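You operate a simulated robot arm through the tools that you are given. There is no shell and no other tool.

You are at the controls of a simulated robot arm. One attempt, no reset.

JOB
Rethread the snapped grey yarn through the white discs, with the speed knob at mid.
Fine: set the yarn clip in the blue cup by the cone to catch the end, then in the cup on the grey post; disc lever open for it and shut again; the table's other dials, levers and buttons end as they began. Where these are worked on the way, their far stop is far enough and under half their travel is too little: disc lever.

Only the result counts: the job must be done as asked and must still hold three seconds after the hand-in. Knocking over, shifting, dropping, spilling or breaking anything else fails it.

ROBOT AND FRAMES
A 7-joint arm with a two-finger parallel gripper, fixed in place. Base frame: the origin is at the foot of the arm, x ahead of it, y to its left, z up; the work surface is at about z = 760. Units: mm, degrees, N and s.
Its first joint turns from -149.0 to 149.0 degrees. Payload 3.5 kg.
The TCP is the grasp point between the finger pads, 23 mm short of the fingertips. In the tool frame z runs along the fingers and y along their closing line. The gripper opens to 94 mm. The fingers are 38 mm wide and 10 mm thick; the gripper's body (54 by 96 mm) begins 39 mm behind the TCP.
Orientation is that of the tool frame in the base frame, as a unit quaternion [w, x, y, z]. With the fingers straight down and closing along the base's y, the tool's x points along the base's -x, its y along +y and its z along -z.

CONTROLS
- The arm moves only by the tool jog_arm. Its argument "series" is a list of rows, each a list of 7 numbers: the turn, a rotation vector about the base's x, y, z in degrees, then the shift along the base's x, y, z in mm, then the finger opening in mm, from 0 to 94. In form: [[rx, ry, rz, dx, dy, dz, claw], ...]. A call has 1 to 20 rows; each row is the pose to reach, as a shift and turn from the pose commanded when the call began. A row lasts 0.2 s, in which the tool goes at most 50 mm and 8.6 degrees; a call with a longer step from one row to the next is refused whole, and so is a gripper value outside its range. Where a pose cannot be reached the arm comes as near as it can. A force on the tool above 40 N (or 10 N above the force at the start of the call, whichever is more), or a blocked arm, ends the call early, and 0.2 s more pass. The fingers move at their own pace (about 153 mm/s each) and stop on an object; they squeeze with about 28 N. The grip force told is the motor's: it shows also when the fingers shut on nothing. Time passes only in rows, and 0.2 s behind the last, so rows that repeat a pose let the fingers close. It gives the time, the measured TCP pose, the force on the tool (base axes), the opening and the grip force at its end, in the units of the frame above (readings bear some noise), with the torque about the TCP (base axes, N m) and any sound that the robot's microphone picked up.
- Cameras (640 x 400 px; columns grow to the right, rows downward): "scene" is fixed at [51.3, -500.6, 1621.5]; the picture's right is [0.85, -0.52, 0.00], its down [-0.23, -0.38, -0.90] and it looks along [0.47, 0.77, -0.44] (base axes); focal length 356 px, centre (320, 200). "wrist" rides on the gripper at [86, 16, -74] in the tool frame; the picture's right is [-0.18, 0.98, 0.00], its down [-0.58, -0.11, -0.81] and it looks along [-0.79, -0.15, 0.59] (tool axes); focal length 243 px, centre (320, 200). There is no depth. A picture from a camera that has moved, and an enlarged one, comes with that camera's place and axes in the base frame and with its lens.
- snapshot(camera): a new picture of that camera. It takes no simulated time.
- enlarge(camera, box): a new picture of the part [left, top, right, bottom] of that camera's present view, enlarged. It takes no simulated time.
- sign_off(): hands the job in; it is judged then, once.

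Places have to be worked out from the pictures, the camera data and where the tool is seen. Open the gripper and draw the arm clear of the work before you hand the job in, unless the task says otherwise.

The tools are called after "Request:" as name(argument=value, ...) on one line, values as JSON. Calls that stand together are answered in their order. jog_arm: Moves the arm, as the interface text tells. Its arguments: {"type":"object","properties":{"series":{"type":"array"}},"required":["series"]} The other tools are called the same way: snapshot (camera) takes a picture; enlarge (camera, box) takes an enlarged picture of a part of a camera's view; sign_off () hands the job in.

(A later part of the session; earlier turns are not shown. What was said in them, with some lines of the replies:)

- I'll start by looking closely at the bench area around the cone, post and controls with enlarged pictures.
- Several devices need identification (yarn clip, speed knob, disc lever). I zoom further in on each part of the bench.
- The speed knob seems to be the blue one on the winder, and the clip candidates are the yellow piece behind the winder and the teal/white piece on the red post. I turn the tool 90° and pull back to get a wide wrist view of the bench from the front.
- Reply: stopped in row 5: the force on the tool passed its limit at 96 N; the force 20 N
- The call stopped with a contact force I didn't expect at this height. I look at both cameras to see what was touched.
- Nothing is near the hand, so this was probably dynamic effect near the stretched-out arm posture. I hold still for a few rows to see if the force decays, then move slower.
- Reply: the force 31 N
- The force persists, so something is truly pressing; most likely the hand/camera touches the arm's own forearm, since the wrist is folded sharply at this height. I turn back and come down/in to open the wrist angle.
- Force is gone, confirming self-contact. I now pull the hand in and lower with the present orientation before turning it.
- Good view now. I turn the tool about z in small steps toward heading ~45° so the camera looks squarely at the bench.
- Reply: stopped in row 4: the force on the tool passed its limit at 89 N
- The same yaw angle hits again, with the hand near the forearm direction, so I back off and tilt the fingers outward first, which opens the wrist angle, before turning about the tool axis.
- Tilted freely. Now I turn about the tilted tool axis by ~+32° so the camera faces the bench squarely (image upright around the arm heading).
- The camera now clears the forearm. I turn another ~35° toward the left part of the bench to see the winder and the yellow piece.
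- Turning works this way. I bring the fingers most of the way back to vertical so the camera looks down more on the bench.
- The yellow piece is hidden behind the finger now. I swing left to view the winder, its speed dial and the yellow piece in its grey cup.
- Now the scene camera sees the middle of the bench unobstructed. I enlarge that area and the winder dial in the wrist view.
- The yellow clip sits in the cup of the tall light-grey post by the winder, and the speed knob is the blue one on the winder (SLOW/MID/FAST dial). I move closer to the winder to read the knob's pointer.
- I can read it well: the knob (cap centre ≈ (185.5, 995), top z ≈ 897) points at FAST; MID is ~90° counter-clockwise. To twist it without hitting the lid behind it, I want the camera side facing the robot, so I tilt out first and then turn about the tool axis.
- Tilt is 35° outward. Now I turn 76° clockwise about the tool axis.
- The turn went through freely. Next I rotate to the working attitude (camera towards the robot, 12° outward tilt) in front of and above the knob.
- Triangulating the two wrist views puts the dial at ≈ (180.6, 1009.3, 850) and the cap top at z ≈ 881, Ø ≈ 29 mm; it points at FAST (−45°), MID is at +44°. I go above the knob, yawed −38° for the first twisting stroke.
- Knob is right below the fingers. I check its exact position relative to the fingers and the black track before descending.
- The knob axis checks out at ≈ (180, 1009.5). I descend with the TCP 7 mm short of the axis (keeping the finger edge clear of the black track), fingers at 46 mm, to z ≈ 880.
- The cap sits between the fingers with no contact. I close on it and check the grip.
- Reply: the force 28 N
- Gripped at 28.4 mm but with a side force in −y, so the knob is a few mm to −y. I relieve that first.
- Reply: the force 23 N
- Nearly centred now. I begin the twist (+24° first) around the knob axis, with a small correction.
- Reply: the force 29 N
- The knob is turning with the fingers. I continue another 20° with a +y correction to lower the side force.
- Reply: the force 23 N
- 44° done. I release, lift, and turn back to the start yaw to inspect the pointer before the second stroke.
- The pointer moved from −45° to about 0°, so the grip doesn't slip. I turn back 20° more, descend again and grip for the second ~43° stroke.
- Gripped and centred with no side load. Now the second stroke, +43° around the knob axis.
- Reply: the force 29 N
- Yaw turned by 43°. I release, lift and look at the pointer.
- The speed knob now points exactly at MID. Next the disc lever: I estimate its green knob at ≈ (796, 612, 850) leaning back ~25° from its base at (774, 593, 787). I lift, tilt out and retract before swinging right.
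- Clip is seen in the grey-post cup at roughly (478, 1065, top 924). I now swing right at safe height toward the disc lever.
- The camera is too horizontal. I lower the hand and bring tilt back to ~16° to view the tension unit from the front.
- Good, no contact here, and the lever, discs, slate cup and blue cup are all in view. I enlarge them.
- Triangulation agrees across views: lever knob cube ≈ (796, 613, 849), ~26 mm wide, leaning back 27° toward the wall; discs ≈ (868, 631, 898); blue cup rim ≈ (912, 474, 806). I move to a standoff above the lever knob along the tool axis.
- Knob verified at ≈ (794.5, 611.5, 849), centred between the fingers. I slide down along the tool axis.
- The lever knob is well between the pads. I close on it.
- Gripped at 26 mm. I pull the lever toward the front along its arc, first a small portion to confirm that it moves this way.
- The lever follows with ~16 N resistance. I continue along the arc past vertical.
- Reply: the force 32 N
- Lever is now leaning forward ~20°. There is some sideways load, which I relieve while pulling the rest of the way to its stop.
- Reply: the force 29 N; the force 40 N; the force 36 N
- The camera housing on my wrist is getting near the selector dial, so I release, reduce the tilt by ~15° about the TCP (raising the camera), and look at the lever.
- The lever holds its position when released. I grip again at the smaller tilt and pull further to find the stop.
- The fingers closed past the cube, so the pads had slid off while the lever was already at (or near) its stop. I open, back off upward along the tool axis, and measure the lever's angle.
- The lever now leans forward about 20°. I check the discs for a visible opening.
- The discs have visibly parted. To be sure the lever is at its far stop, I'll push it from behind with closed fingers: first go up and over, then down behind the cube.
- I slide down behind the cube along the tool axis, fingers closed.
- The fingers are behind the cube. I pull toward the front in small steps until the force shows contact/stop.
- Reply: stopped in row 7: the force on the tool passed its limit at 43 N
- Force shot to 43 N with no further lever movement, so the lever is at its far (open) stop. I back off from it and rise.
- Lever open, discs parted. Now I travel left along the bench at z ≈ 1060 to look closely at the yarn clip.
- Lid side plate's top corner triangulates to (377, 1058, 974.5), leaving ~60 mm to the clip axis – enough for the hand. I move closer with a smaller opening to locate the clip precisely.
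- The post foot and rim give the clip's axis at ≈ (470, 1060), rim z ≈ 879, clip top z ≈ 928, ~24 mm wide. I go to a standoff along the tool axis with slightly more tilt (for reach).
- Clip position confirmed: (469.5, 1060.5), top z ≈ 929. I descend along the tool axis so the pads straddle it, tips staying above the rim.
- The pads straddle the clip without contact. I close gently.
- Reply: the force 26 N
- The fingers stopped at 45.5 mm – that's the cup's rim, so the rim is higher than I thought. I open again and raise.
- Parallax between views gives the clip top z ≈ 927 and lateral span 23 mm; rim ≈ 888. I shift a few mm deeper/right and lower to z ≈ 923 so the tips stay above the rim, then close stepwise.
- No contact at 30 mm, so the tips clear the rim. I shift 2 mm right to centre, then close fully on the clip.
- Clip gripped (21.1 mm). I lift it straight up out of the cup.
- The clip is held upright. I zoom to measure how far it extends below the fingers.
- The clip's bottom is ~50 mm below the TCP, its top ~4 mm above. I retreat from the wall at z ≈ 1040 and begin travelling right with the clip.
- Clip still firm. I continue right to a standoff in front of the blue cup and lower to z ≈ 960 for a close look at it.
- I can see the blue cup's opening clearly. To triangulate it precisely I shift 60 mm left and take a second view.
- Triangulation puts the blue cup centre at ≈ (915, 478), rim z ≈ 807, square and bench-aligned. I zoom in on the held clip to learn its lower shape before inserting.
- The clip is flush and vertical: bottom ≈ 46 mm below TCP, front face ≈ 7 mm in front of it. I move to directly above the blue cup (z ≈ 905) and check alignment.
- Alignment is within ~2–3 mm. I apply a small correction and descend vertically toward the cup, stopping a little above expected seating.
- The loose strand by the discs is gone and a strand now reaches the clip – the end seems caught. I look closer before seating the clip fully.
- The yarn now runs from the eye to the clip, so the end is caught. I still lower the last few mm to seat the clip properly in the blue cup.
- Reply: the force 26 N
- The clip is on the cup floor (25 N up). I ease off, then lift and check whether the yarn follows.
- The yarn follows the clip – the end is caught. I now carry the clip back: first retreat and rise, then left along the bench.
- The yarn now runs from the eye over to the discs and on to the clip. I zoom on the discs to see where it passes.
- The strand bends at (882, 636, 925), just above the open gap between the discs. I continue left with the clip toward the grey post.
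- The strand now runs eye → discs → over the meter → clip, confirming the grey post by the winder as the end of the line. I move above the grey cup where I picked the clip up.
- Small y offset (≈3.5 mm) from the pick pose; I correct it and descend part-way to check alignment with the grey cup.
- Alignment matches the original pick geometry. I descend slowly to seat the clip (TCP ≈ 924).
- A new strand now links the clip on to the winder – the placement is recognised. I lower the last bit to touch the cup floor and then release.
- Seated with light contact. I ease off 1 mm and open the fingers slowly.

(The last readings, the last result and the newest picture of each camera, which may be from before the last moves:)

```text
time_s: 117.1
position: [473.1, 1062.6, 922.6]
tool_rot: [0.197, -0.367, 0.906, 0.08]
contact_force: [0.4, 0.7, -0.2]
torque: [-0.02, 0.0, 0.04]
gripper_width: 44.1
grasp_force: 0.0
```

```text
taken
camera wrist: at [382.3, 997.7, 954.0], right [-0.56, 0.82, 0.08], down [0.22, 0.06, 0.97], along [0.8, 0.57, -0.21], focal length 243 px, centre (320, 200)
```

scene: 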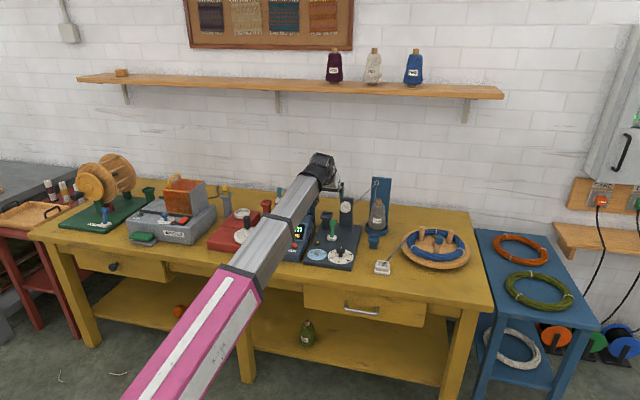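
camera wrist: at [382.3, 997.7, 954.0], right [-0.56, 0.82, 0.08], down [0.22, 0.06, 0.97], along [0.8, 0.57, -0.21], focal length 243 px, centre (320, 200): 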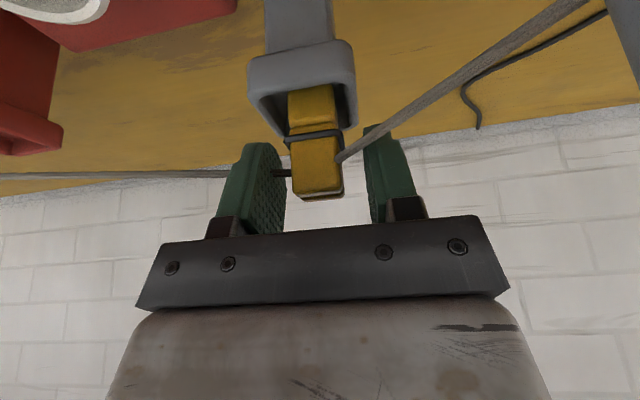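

Clip stands by itself in the grey cup with the yarn running through it to the winder. I withdraw straight back along the tool axis.

Request:
jog_arm(series=[[0, 0, 0, -1.5, -1.4, 5, 44], [0, 0, 0, -4, -3.8, 13, 44], [0, 0, 0, -8, -7.6, 25, 46], [0, 0, 0, -13, -12.4, 41, 50], [0, 0, 0, -19, -18, 60, 56], [0, 0, 0, -26, -25, 80, 60], [0, 0, 0, -40, -39, 100, 60], [0, 0, 0, -60, -58, 115, 60], [0, 0, 0, -80, -77, 120, 60], [0, 0, 0, -80, -77, 120, 60]])

Request:
snapshot(camera="wrist")

Request:
enlarge(camera="scene", box=[190, 150, 400, 260])

Request:
enlarge(camera="scene", box=[325, 185, 375, 235])

```text
time_s: 119.3
position: [393.1, 983.5, 1042.2]
tool_rot: [0.196, -0.367, 0.906, 0.08]
contact_force: [0.6, -1.1, -0.7]
torque: [0.03, -0.01, -0.01]
gripper_width: 60.2
grasp_force: 0.0
```

```text
taken
camera wrist: at [301.3, 918.5, 1073.9], right [-0.56, 0.82, 0.08], down [0.22, 0.06, 0.97], along [0.8, 0.57, -0.21], focal length 243 px, centre (320, 200)
```

wrist: 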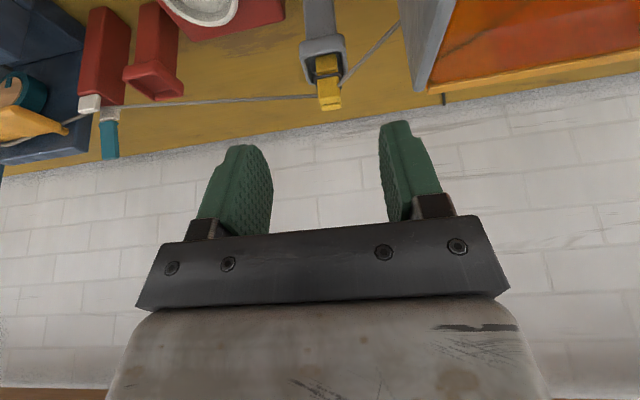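

```text
3.05 times, centred on (295, 205) of scene
camera zoom: at [51.3, -500.6, 1621.5], right [0.85, -0.52, 0.0], down [-0.23, -0.38, -0.9], along [0.47, 0.77, -0.44], focal length 1085 px, centre (396, 185)
```

zoom: 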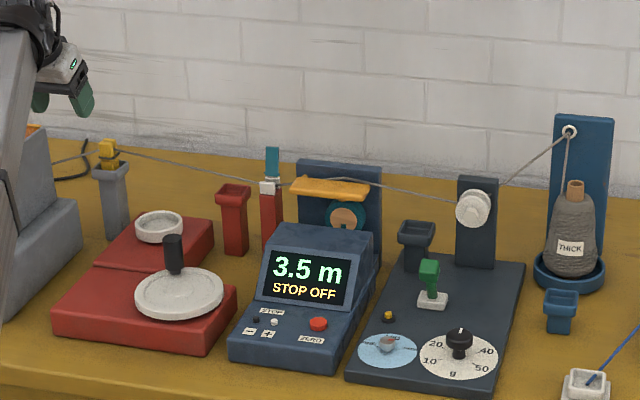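

```text
8.00 times, centred on (350, 210) of scene
camera zoom: at [51.3, -500.6, 1621.5], right [0.85, -0.52, 0.0], down [-0.23, -0.38, -0.9], along [0.47, 0.77, -0.44], focal length 2847 px, centre (80, 120)
```

zoom: 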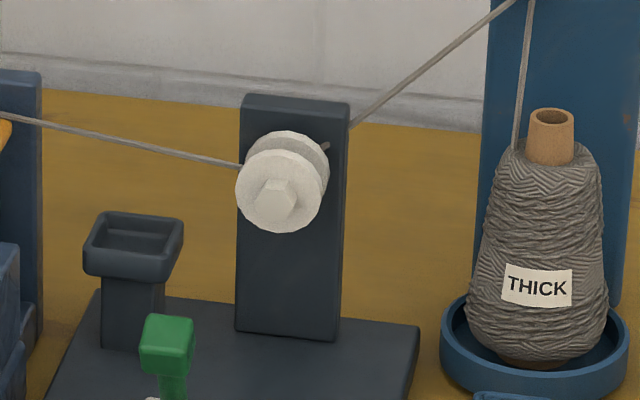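

The yarn now runs eye → between the discs → meter → clamp → clip → winder. Now I shut the disc lever: I fly back to the tension unit with fingers closed, to push the lever from the front.

Request:
jog_arm(series=[[0, 0, 0, 8, -11, 0, 60], [0, 0, 0, 26, -36, 0, 40], [0, 0, 0, 49, -67, 0, 20], [0, 0, 0, 72, -99, 0, 4], [0, 0, 0, 95, -130, 0, 0], [0, 0, 0, 118, -162, 0, 0], [0, 0, 0, 141, -193, 0, 0], [0, 0, 0, 164, -225, 0, 0], [0, 0, 0, 187, -256, 0, 0], [0, 0, 0, 210, -288, 0, 0], [0, 0, 0, 233, -319, 0, 0], [0, 0, 0, 256, -351, 0, 0], [0, 0, 0, 279, -382, -5, 0], [-2, 2.1, 0, 300, -411, -15, 0], [-4, 4.2, 0, 315, -432, -30, 0], [-6, 6.3, 0, 322, -443, -50, 0], [-7, 7.2, 0, 325, -446, -70, 0], [-7, 7.2, 0, 325, -446, -80, 0], [-7, 7.2, 0, 325, -446, -80, 0]])

Request:
snapshot(camera="wrist")

```text
time_s: 123.3
position: [720.5, 539.6, 961.5]
tool_rot: [0.117, -0.372, 0.92, 0.046]
contact_force: [-0.2, -0.5, 0.5]
torque: [0.0, -0.04, 0.02]
gripper_width: 0.0
grasp_force: 27.3
```

```text
taken
camera wrist: at [633.8, 480.4, 1012.2], right [-0.56, 0.83, 0.05], down [0.34, 0.17, 0.93], along [0.76, 0.53, -0.37], focal length 243 px, centre (320, 200)
```

wrist: 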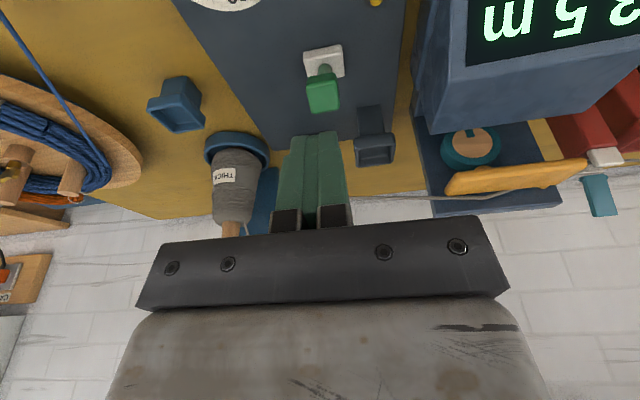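

Lever is right ahead, seen at (757, 575.5, 852). I lower the closed fingers in front of it to z ≈ 858.

Request:
jog_arm(series=[[0, 0, 0, -1, -1, -12, 0], [0, 0, 0, -2, -2, -32, 0], [0, 0, 0, -2, -2, -54, 0], [0, 0, 0, -2, -2, -76, 0], [0, 0, 0, -2, -2, -94, 0], [0, 0, 0, -2, -2, -103, 0], [0, 0, 0, -2, -2, -103, 0]])

Request:
snapshot(camera="wrist")

```text
time_s: 124.9
position: [717.9, 536.6, 858.6]
tool_rot: [0.117, -0.372, 0.92, 0.046]
contact_force: [0.4, 0.7, 0.2]
torque: [0.02, -0.04, 0.0]
gripper_width: 0.0
grasp_force: 28.3
```

```text
taken
camera wrist: at [631.6, 477.4, 909.5], right [-0.56, 0.83, 0.05], down [0.33, 0.17, 0.93], along [0.76, 0.53, -0.37], focal length 243 px, centre (320, 200)
```

wrist: 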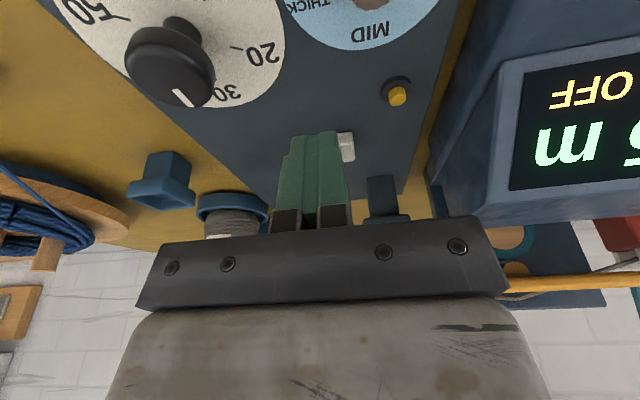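

Fingers are in front of the lever. I push toward the wall in small steps.

Request:
jog_arm(series=[[0, 0, 0, 2.9, 2.8, 0, 0], [0, 0, 0, 5.8, 5.5, 0, 0], [0, 0, 0, 8.7, 8.3, 0, 0], [0, 0, 0, 11.6, 11.1, 0, 0], [0, 0, 0, 14.4, 13.8, 0, 0], [0, 0, 0, 17.3, 16.6, 0, 0], [0, 0, 0, 20.2, 19.4, 0, 0], [0, 0, 0, 23.1, 22.1, 0, 0], [0, 0, 0, 26, 24.9, 0, 0], [0, 0, 0, 28.9, 27.7, 0, 0], [0, 0, 0, 31.8, 30.4, 0, 0], [0, 0, 0, 34.7, 33.2, 0, 0], [0, 0, 0, 37.5, 36, 0, 0], [0, 0, 0, 37.5, 36, 0, 0]])

Request:
snapshot(camera="wrist")

Request:
enlarge(camera="scene", box=[290, 180, 390, 270])

```text
time_s: 127.9
position: [755.3, 574.1, 858.8]
tool_rot: [0.116, -0.372, 0.92, 0.048]
contact_force: [0.4, 0.3, 0.3]
torque: [-0.02, 0.03, -0.01]
gripper_width: 0.0
grasp_force: 28.0
```

```text
taken
camera wrist: at [668.9, 513.5, 909.3], right [-0.56, 0.83, 0.05], down [0.33, 0.17, 0.93], along [0.76, 0.53, -0.37], focal length 243 px, centre (320, 200)
```

wrist: 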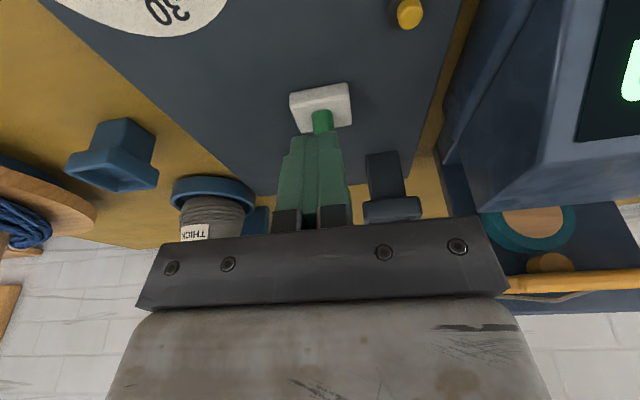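

```text
4.44 times, centred on (340, 225) of scene
camera zoom: at [51.3, -500.6, 1621.5], right [0.85, -0.52, 0.0], down [-0.23, -0.38, -0.9], along [0.47, 0.77, -0.44], focal length 1582 px, centre (231, 89)
```

zoom: 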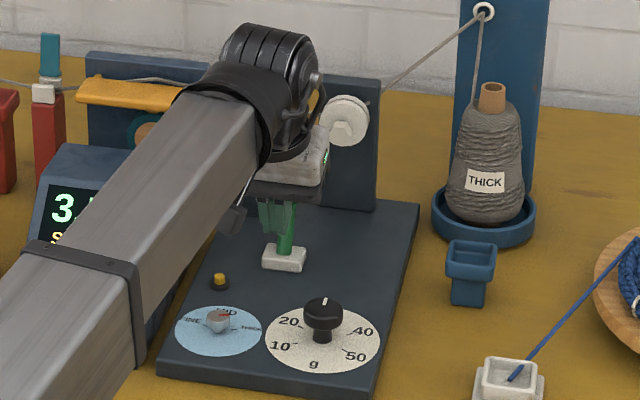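

The lever is moving back and the discs are closing. I push on to its shut stop.

Request:
jog_arm(series=[[0, 0, 0, 1.8, 1.7, 0, 0], [0, 0, 0, 3.6, 3.5, 0, 0], [0, 0, 0, 5.4, 5.2, 0, 0], [0, 0, 0, 7.2, 6.9, 0, 0], [0, 0, 0, 9, 8.6, 0, 0], [0, 0, 0, 10.8, 10.4, 0, 0], [0, 0, 0, 12.6, 12.1, 0, 0], [0, 0, 0, 14.4, 13.8, 0, 0], [0, 0, 0, 16.2, 15.5, 0, 0], [0, 0, 0, 18, 17.3, 0, 0], [0, 0, 0, 19.5, 18.7, 0, 0], [0, 0, 0, 21, 20.1, 0, 0], [0, 0, 0, 21, 20.1, 0, 0]])

Request:
enlarge(camera="scene", box=[290, 180, 390, 270])

```text
time_s: 129.9
position: [765.7, 583.7, 858.6]
tool_rot: [0.111, -0.373, 0.92, 0.045]
contact_force: [-7.3, -8.6, -1.3]
torque: [-0.15, 0.08, -0.04]
gripper_width: 0.0
grasp_force: 28.2
stopped in row 10: the force on the tool passed its limit at 43 N (the readings are from after the stop); the commanded pose is now the measured one
```

```text
4.44 times, centred on (340, 225) of scene
camera zoom: at [51.3, -500.6, 1621.5], right [0.85, -0.52, 0.0], down [-0.23, -0.38, -0.9], along [0.47, 0.77, -0.44], focal length 1582 px, centre (231, 89)
```

zoom: 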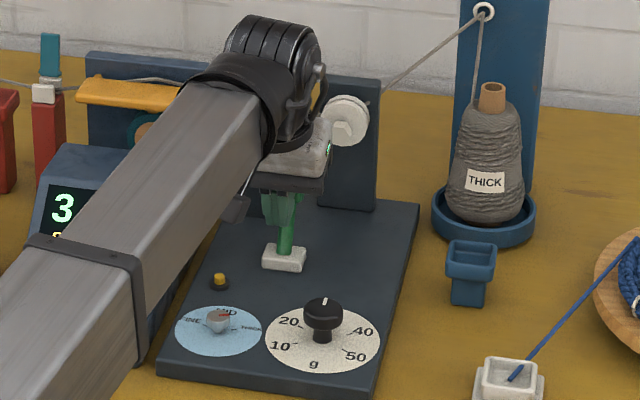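

43 N at the expected shut position – lever's stop reached. I back off and look.

Request:
jog_arm(series=[[0, 0, 0, -4, -4, 0, 0], [0, 0, 0, -12, -11.5, 4, 0], [0, 0, 0, -24, -23, 14, 0], [0, 0, 0, -38, -36, 34, 10], [0, 0, 0, -50, -48, 60, 30], [0, 0, 0, -60, -58, 85, 60], [0, 0, 0, -68, -66, 105, 60], [0, 0, 0, -68, -66, 105, 60]])

Request:
snapshot(camera="wrist")

Request:
enlarge(camera="wrist", box=[240, 60, 420, 240])

Request:
enlarge(camera="scene", box=[325, 185, 375, 235])

```text
time_s: 131.7
position: [699.5, 519.2, 963.2]
tool_rot: [0.112, -0.373, 0.92, 0.045]
contact_force: [0.1, 0.5, 0.0]
torque: [0.03, -0.01, 0.02]
gripper_width: 60.1
grasp_force: 0.1
```

```text
taken
camera wrist: at [613.5, 460.1, 1015.3], right [-0.56, 0.83, 0.04], down [0.34, 0.18, 0.92], along [0.76, 0.53, -0.38], focal length 243 px, centre (320, 200)
```

wrist: 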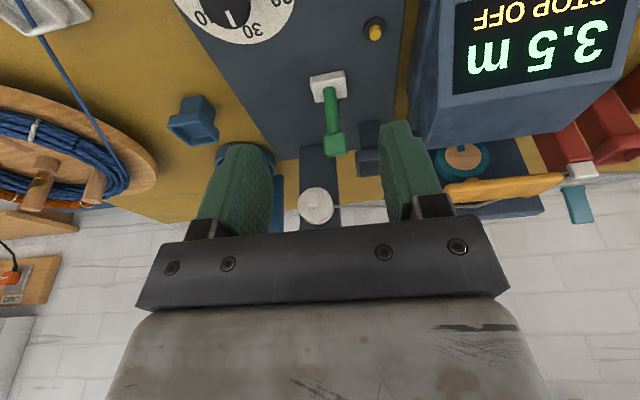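

```text
2.22 times, centred on (330, 150) of wrist
camera zoom: at [613.5, 460.1, 1015.3], right [-0.56, 0.83, 0.04], down [0.34, 0.18, 0.92], along [0.76, 0.53, -0.38], focal length 539 px, centre (298, 311)
```

zoom: 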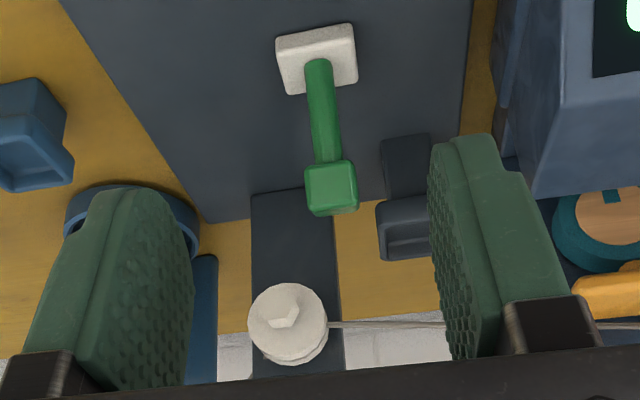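

```text
8.00 times, centred on (350, 210) of scene
camera zoom: at [51.3, -500.6, 1621.5], right [0.85, -0.52, 0.0], down [-0.23, -0.38, -0.9], along [0.47, 0.77, -0.44], focal length 2847 px, centre (80, 120)
```

zoom: 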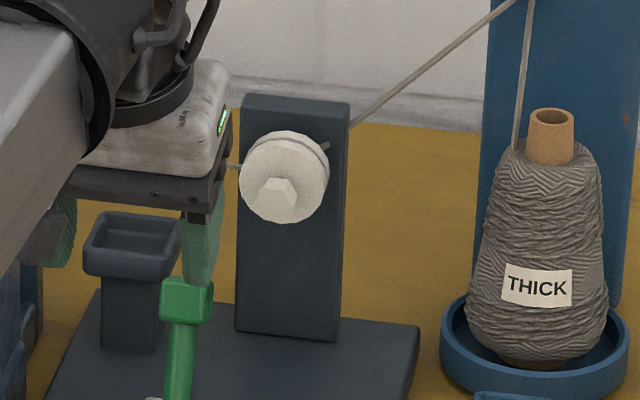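

Discs are closed on the yarn and the lever knob is back at (796, 613, 849), exactly where it began. I open the gripper and withdraw clear of the bench (adding tilt while rising).

Request:
jog_arm(series=[[2, -2.1, 0, -5, -5, 5, 70], [4, -4.2, 0, -15, -15, 15, 80], [6, -6.3, 0, -30, -30, 30, 94], [8, -8.3, 0, -48, -48, 48, 94], [10, -10.4, 0, -68, -66, 68, 94], [12, -12.5, 0, -88, -84, 88, 94], [12, -12.5, 0, -105, -100, 105, 94], [12, -12.5, 0, -115, -110, 115, 94], [12, -12.5, 0, -115, -110, 115, 94]])

Request:
snapshot(camera="scene")

Request:
snapshot(camera="wrist")

Request:
enlarge(camera="scene", box=[190, 165, 400, 275])

```text
time_s: 133.7
position: [584.8, 407.2, 1078.3]
tool_rot: [0.249, -0.361, 0.893, 0.1]
contact_force: [-0.2, -0.1, 0.4]
torque: [0.02, -0.01, -0.01]
gripper_width: 93.9
grasp_force: 0.0
```

```text
taken
```

scene: 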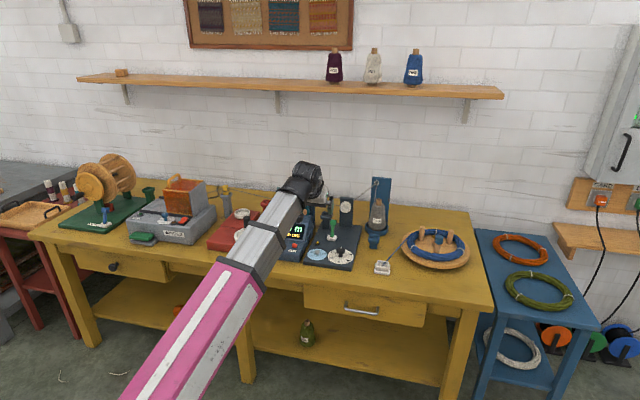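

```text
taken
camera wrist: at [490.8, 339.8, 1096.4], right [-0.57, 0.82, 0.09], down [0.13, -0.02, 0.99], along [0.81, 0.58, -0.09], focal length 243 px, centre (320, 200)
```

wrist: 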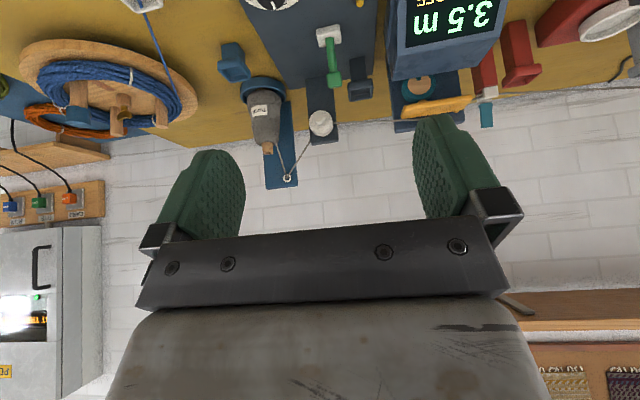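

```text
3.05 times, centred on (295, 220) of scene
camera zoom: at [51.3, -500.6, 1621.5], right [0.85, -0.52, 0.0], down [-0.23, -0.38, -0.9], along [0.47, 0.77, -0.44], focal length 1085 px, centre (396, 139)
```

zoom: 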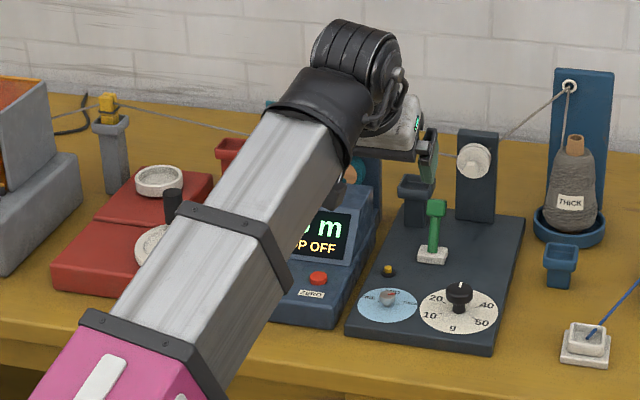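

Everything looks in place. I do a final check of the winder knob, the selector/gram dials and the clip.

Request:
enlarge(camera="scene", box=[125, 180, 235, 250])

Request:
enlarge(camera="scene", box=[295, 240, 360, 275])

Request:
enlarge(camera="scene", box=[205, 175, 245, 225])

Request:
enlarge(camera="scene", box=[150, 205, 200, 240])

```text
5.71 times, centred on (180, 215) of scene
camera zoom: at [51.3, -500.6, 1621.5], right [0.85, -0.52, 0.0], down [-0.23, -0.38, -0.9], along [0.47, 0.77, -0.44], focal length 2034 px, centre (1120, 114)
```

zoom: 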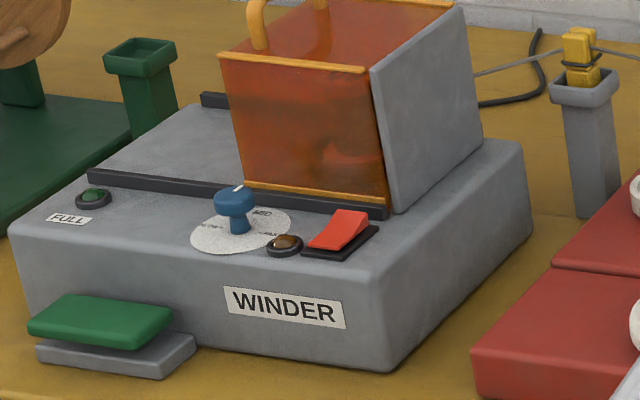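

```text
9.85 times, centred on (328, 258) of scene
camera zoom: at [51.3, -500.6, 1621.5], right [0.85, -0.52, 0.0], down [-0.23, -0.38, -0.9], along [0.47, 0.77, -0.44], focal length 3504 px, centre (246, -366)
```

zoom: 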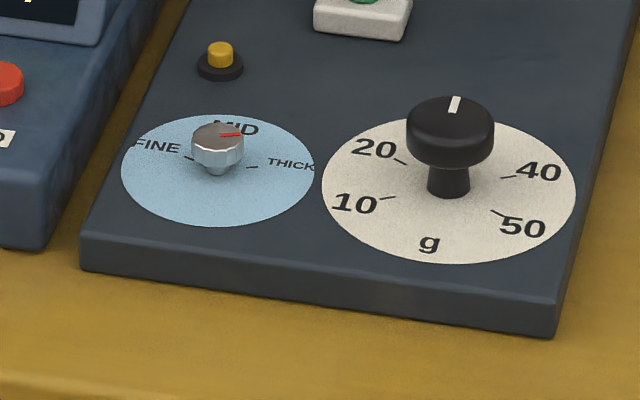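

```text
8.00 times, centred on (225, 200) of scene
camera zoom: at [51.3, -500.6, 1621.5], right [0.85, -0.52, 0.0], down [-0.23, -0.38, -0.9], along [0.47, 0.77, -0.44], focal length 2847 px, centre (1080, 200)
```

zoom: 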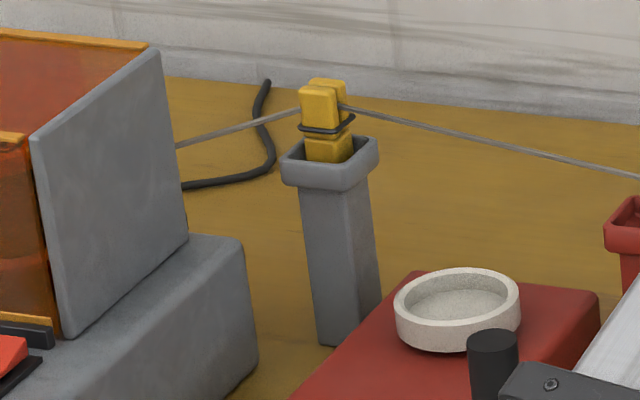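

```text
11.43 times, centred on (175, 222) of scene
camera zoom: at [51.3, -500.6, 1621.5], right [0.85, -0.52, 0.0], down [-0.23, -0.38, -0.9], along [0.47, 0.77, -0.44], focal length 4067 px, centre (1977, -57)
```

zoom: 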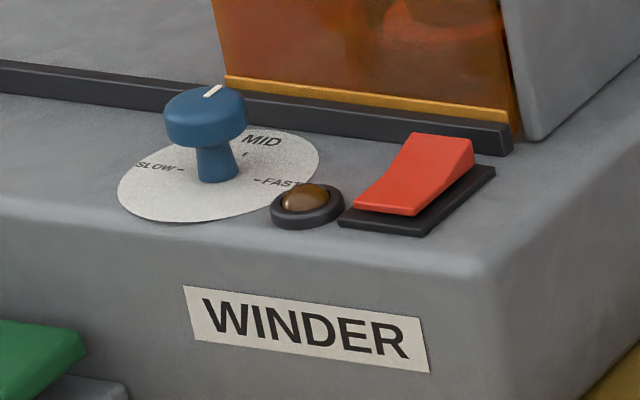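

The speed knob points to MID and the clip stands in the grey-post cup. The yarn is threaded through the closed discs, the lever is shut, and the other dials are unchanged. The gripper is open and clear of the bench, so I hand in.

Request:
sign_off()

```text
The job is handed in.
```

The grey yarn is rethreaded through the white discs and the speed knob is at MID. I've handed the job in, but no verdict came back.

- **Speed knob:** I turned it from FAST to MID on the winder; the last picture shows it pointing there.
- **Yarn:** I set the clip in the blue cup, where it caught the end, then in the cup on the grey post. The pictures show the yarn running from the cone through the discs and over the meter to the clip, and on to the winder.
- **Which post:** I took "the grey post" to be the tall light-grey one by the winder, where the clip began. The yarn joined up to the winder when the clip went in there.
- **Disc lever:** I pulled it to its far stop before moving the clip, then pushed it back to its shut stop. It ended where it began and the discs closed on the yarn.
- **Everything else:** In the last pictures the selector and gram dials and the winder's rocker switch look as they did at the start. I saw nothing knocked over or shifted.

Two contacts happened along the way. The hand touched the arm itself twice while I was first looking around. The fingers also closed once on the grey cup's rim, which showed no sign of moving.
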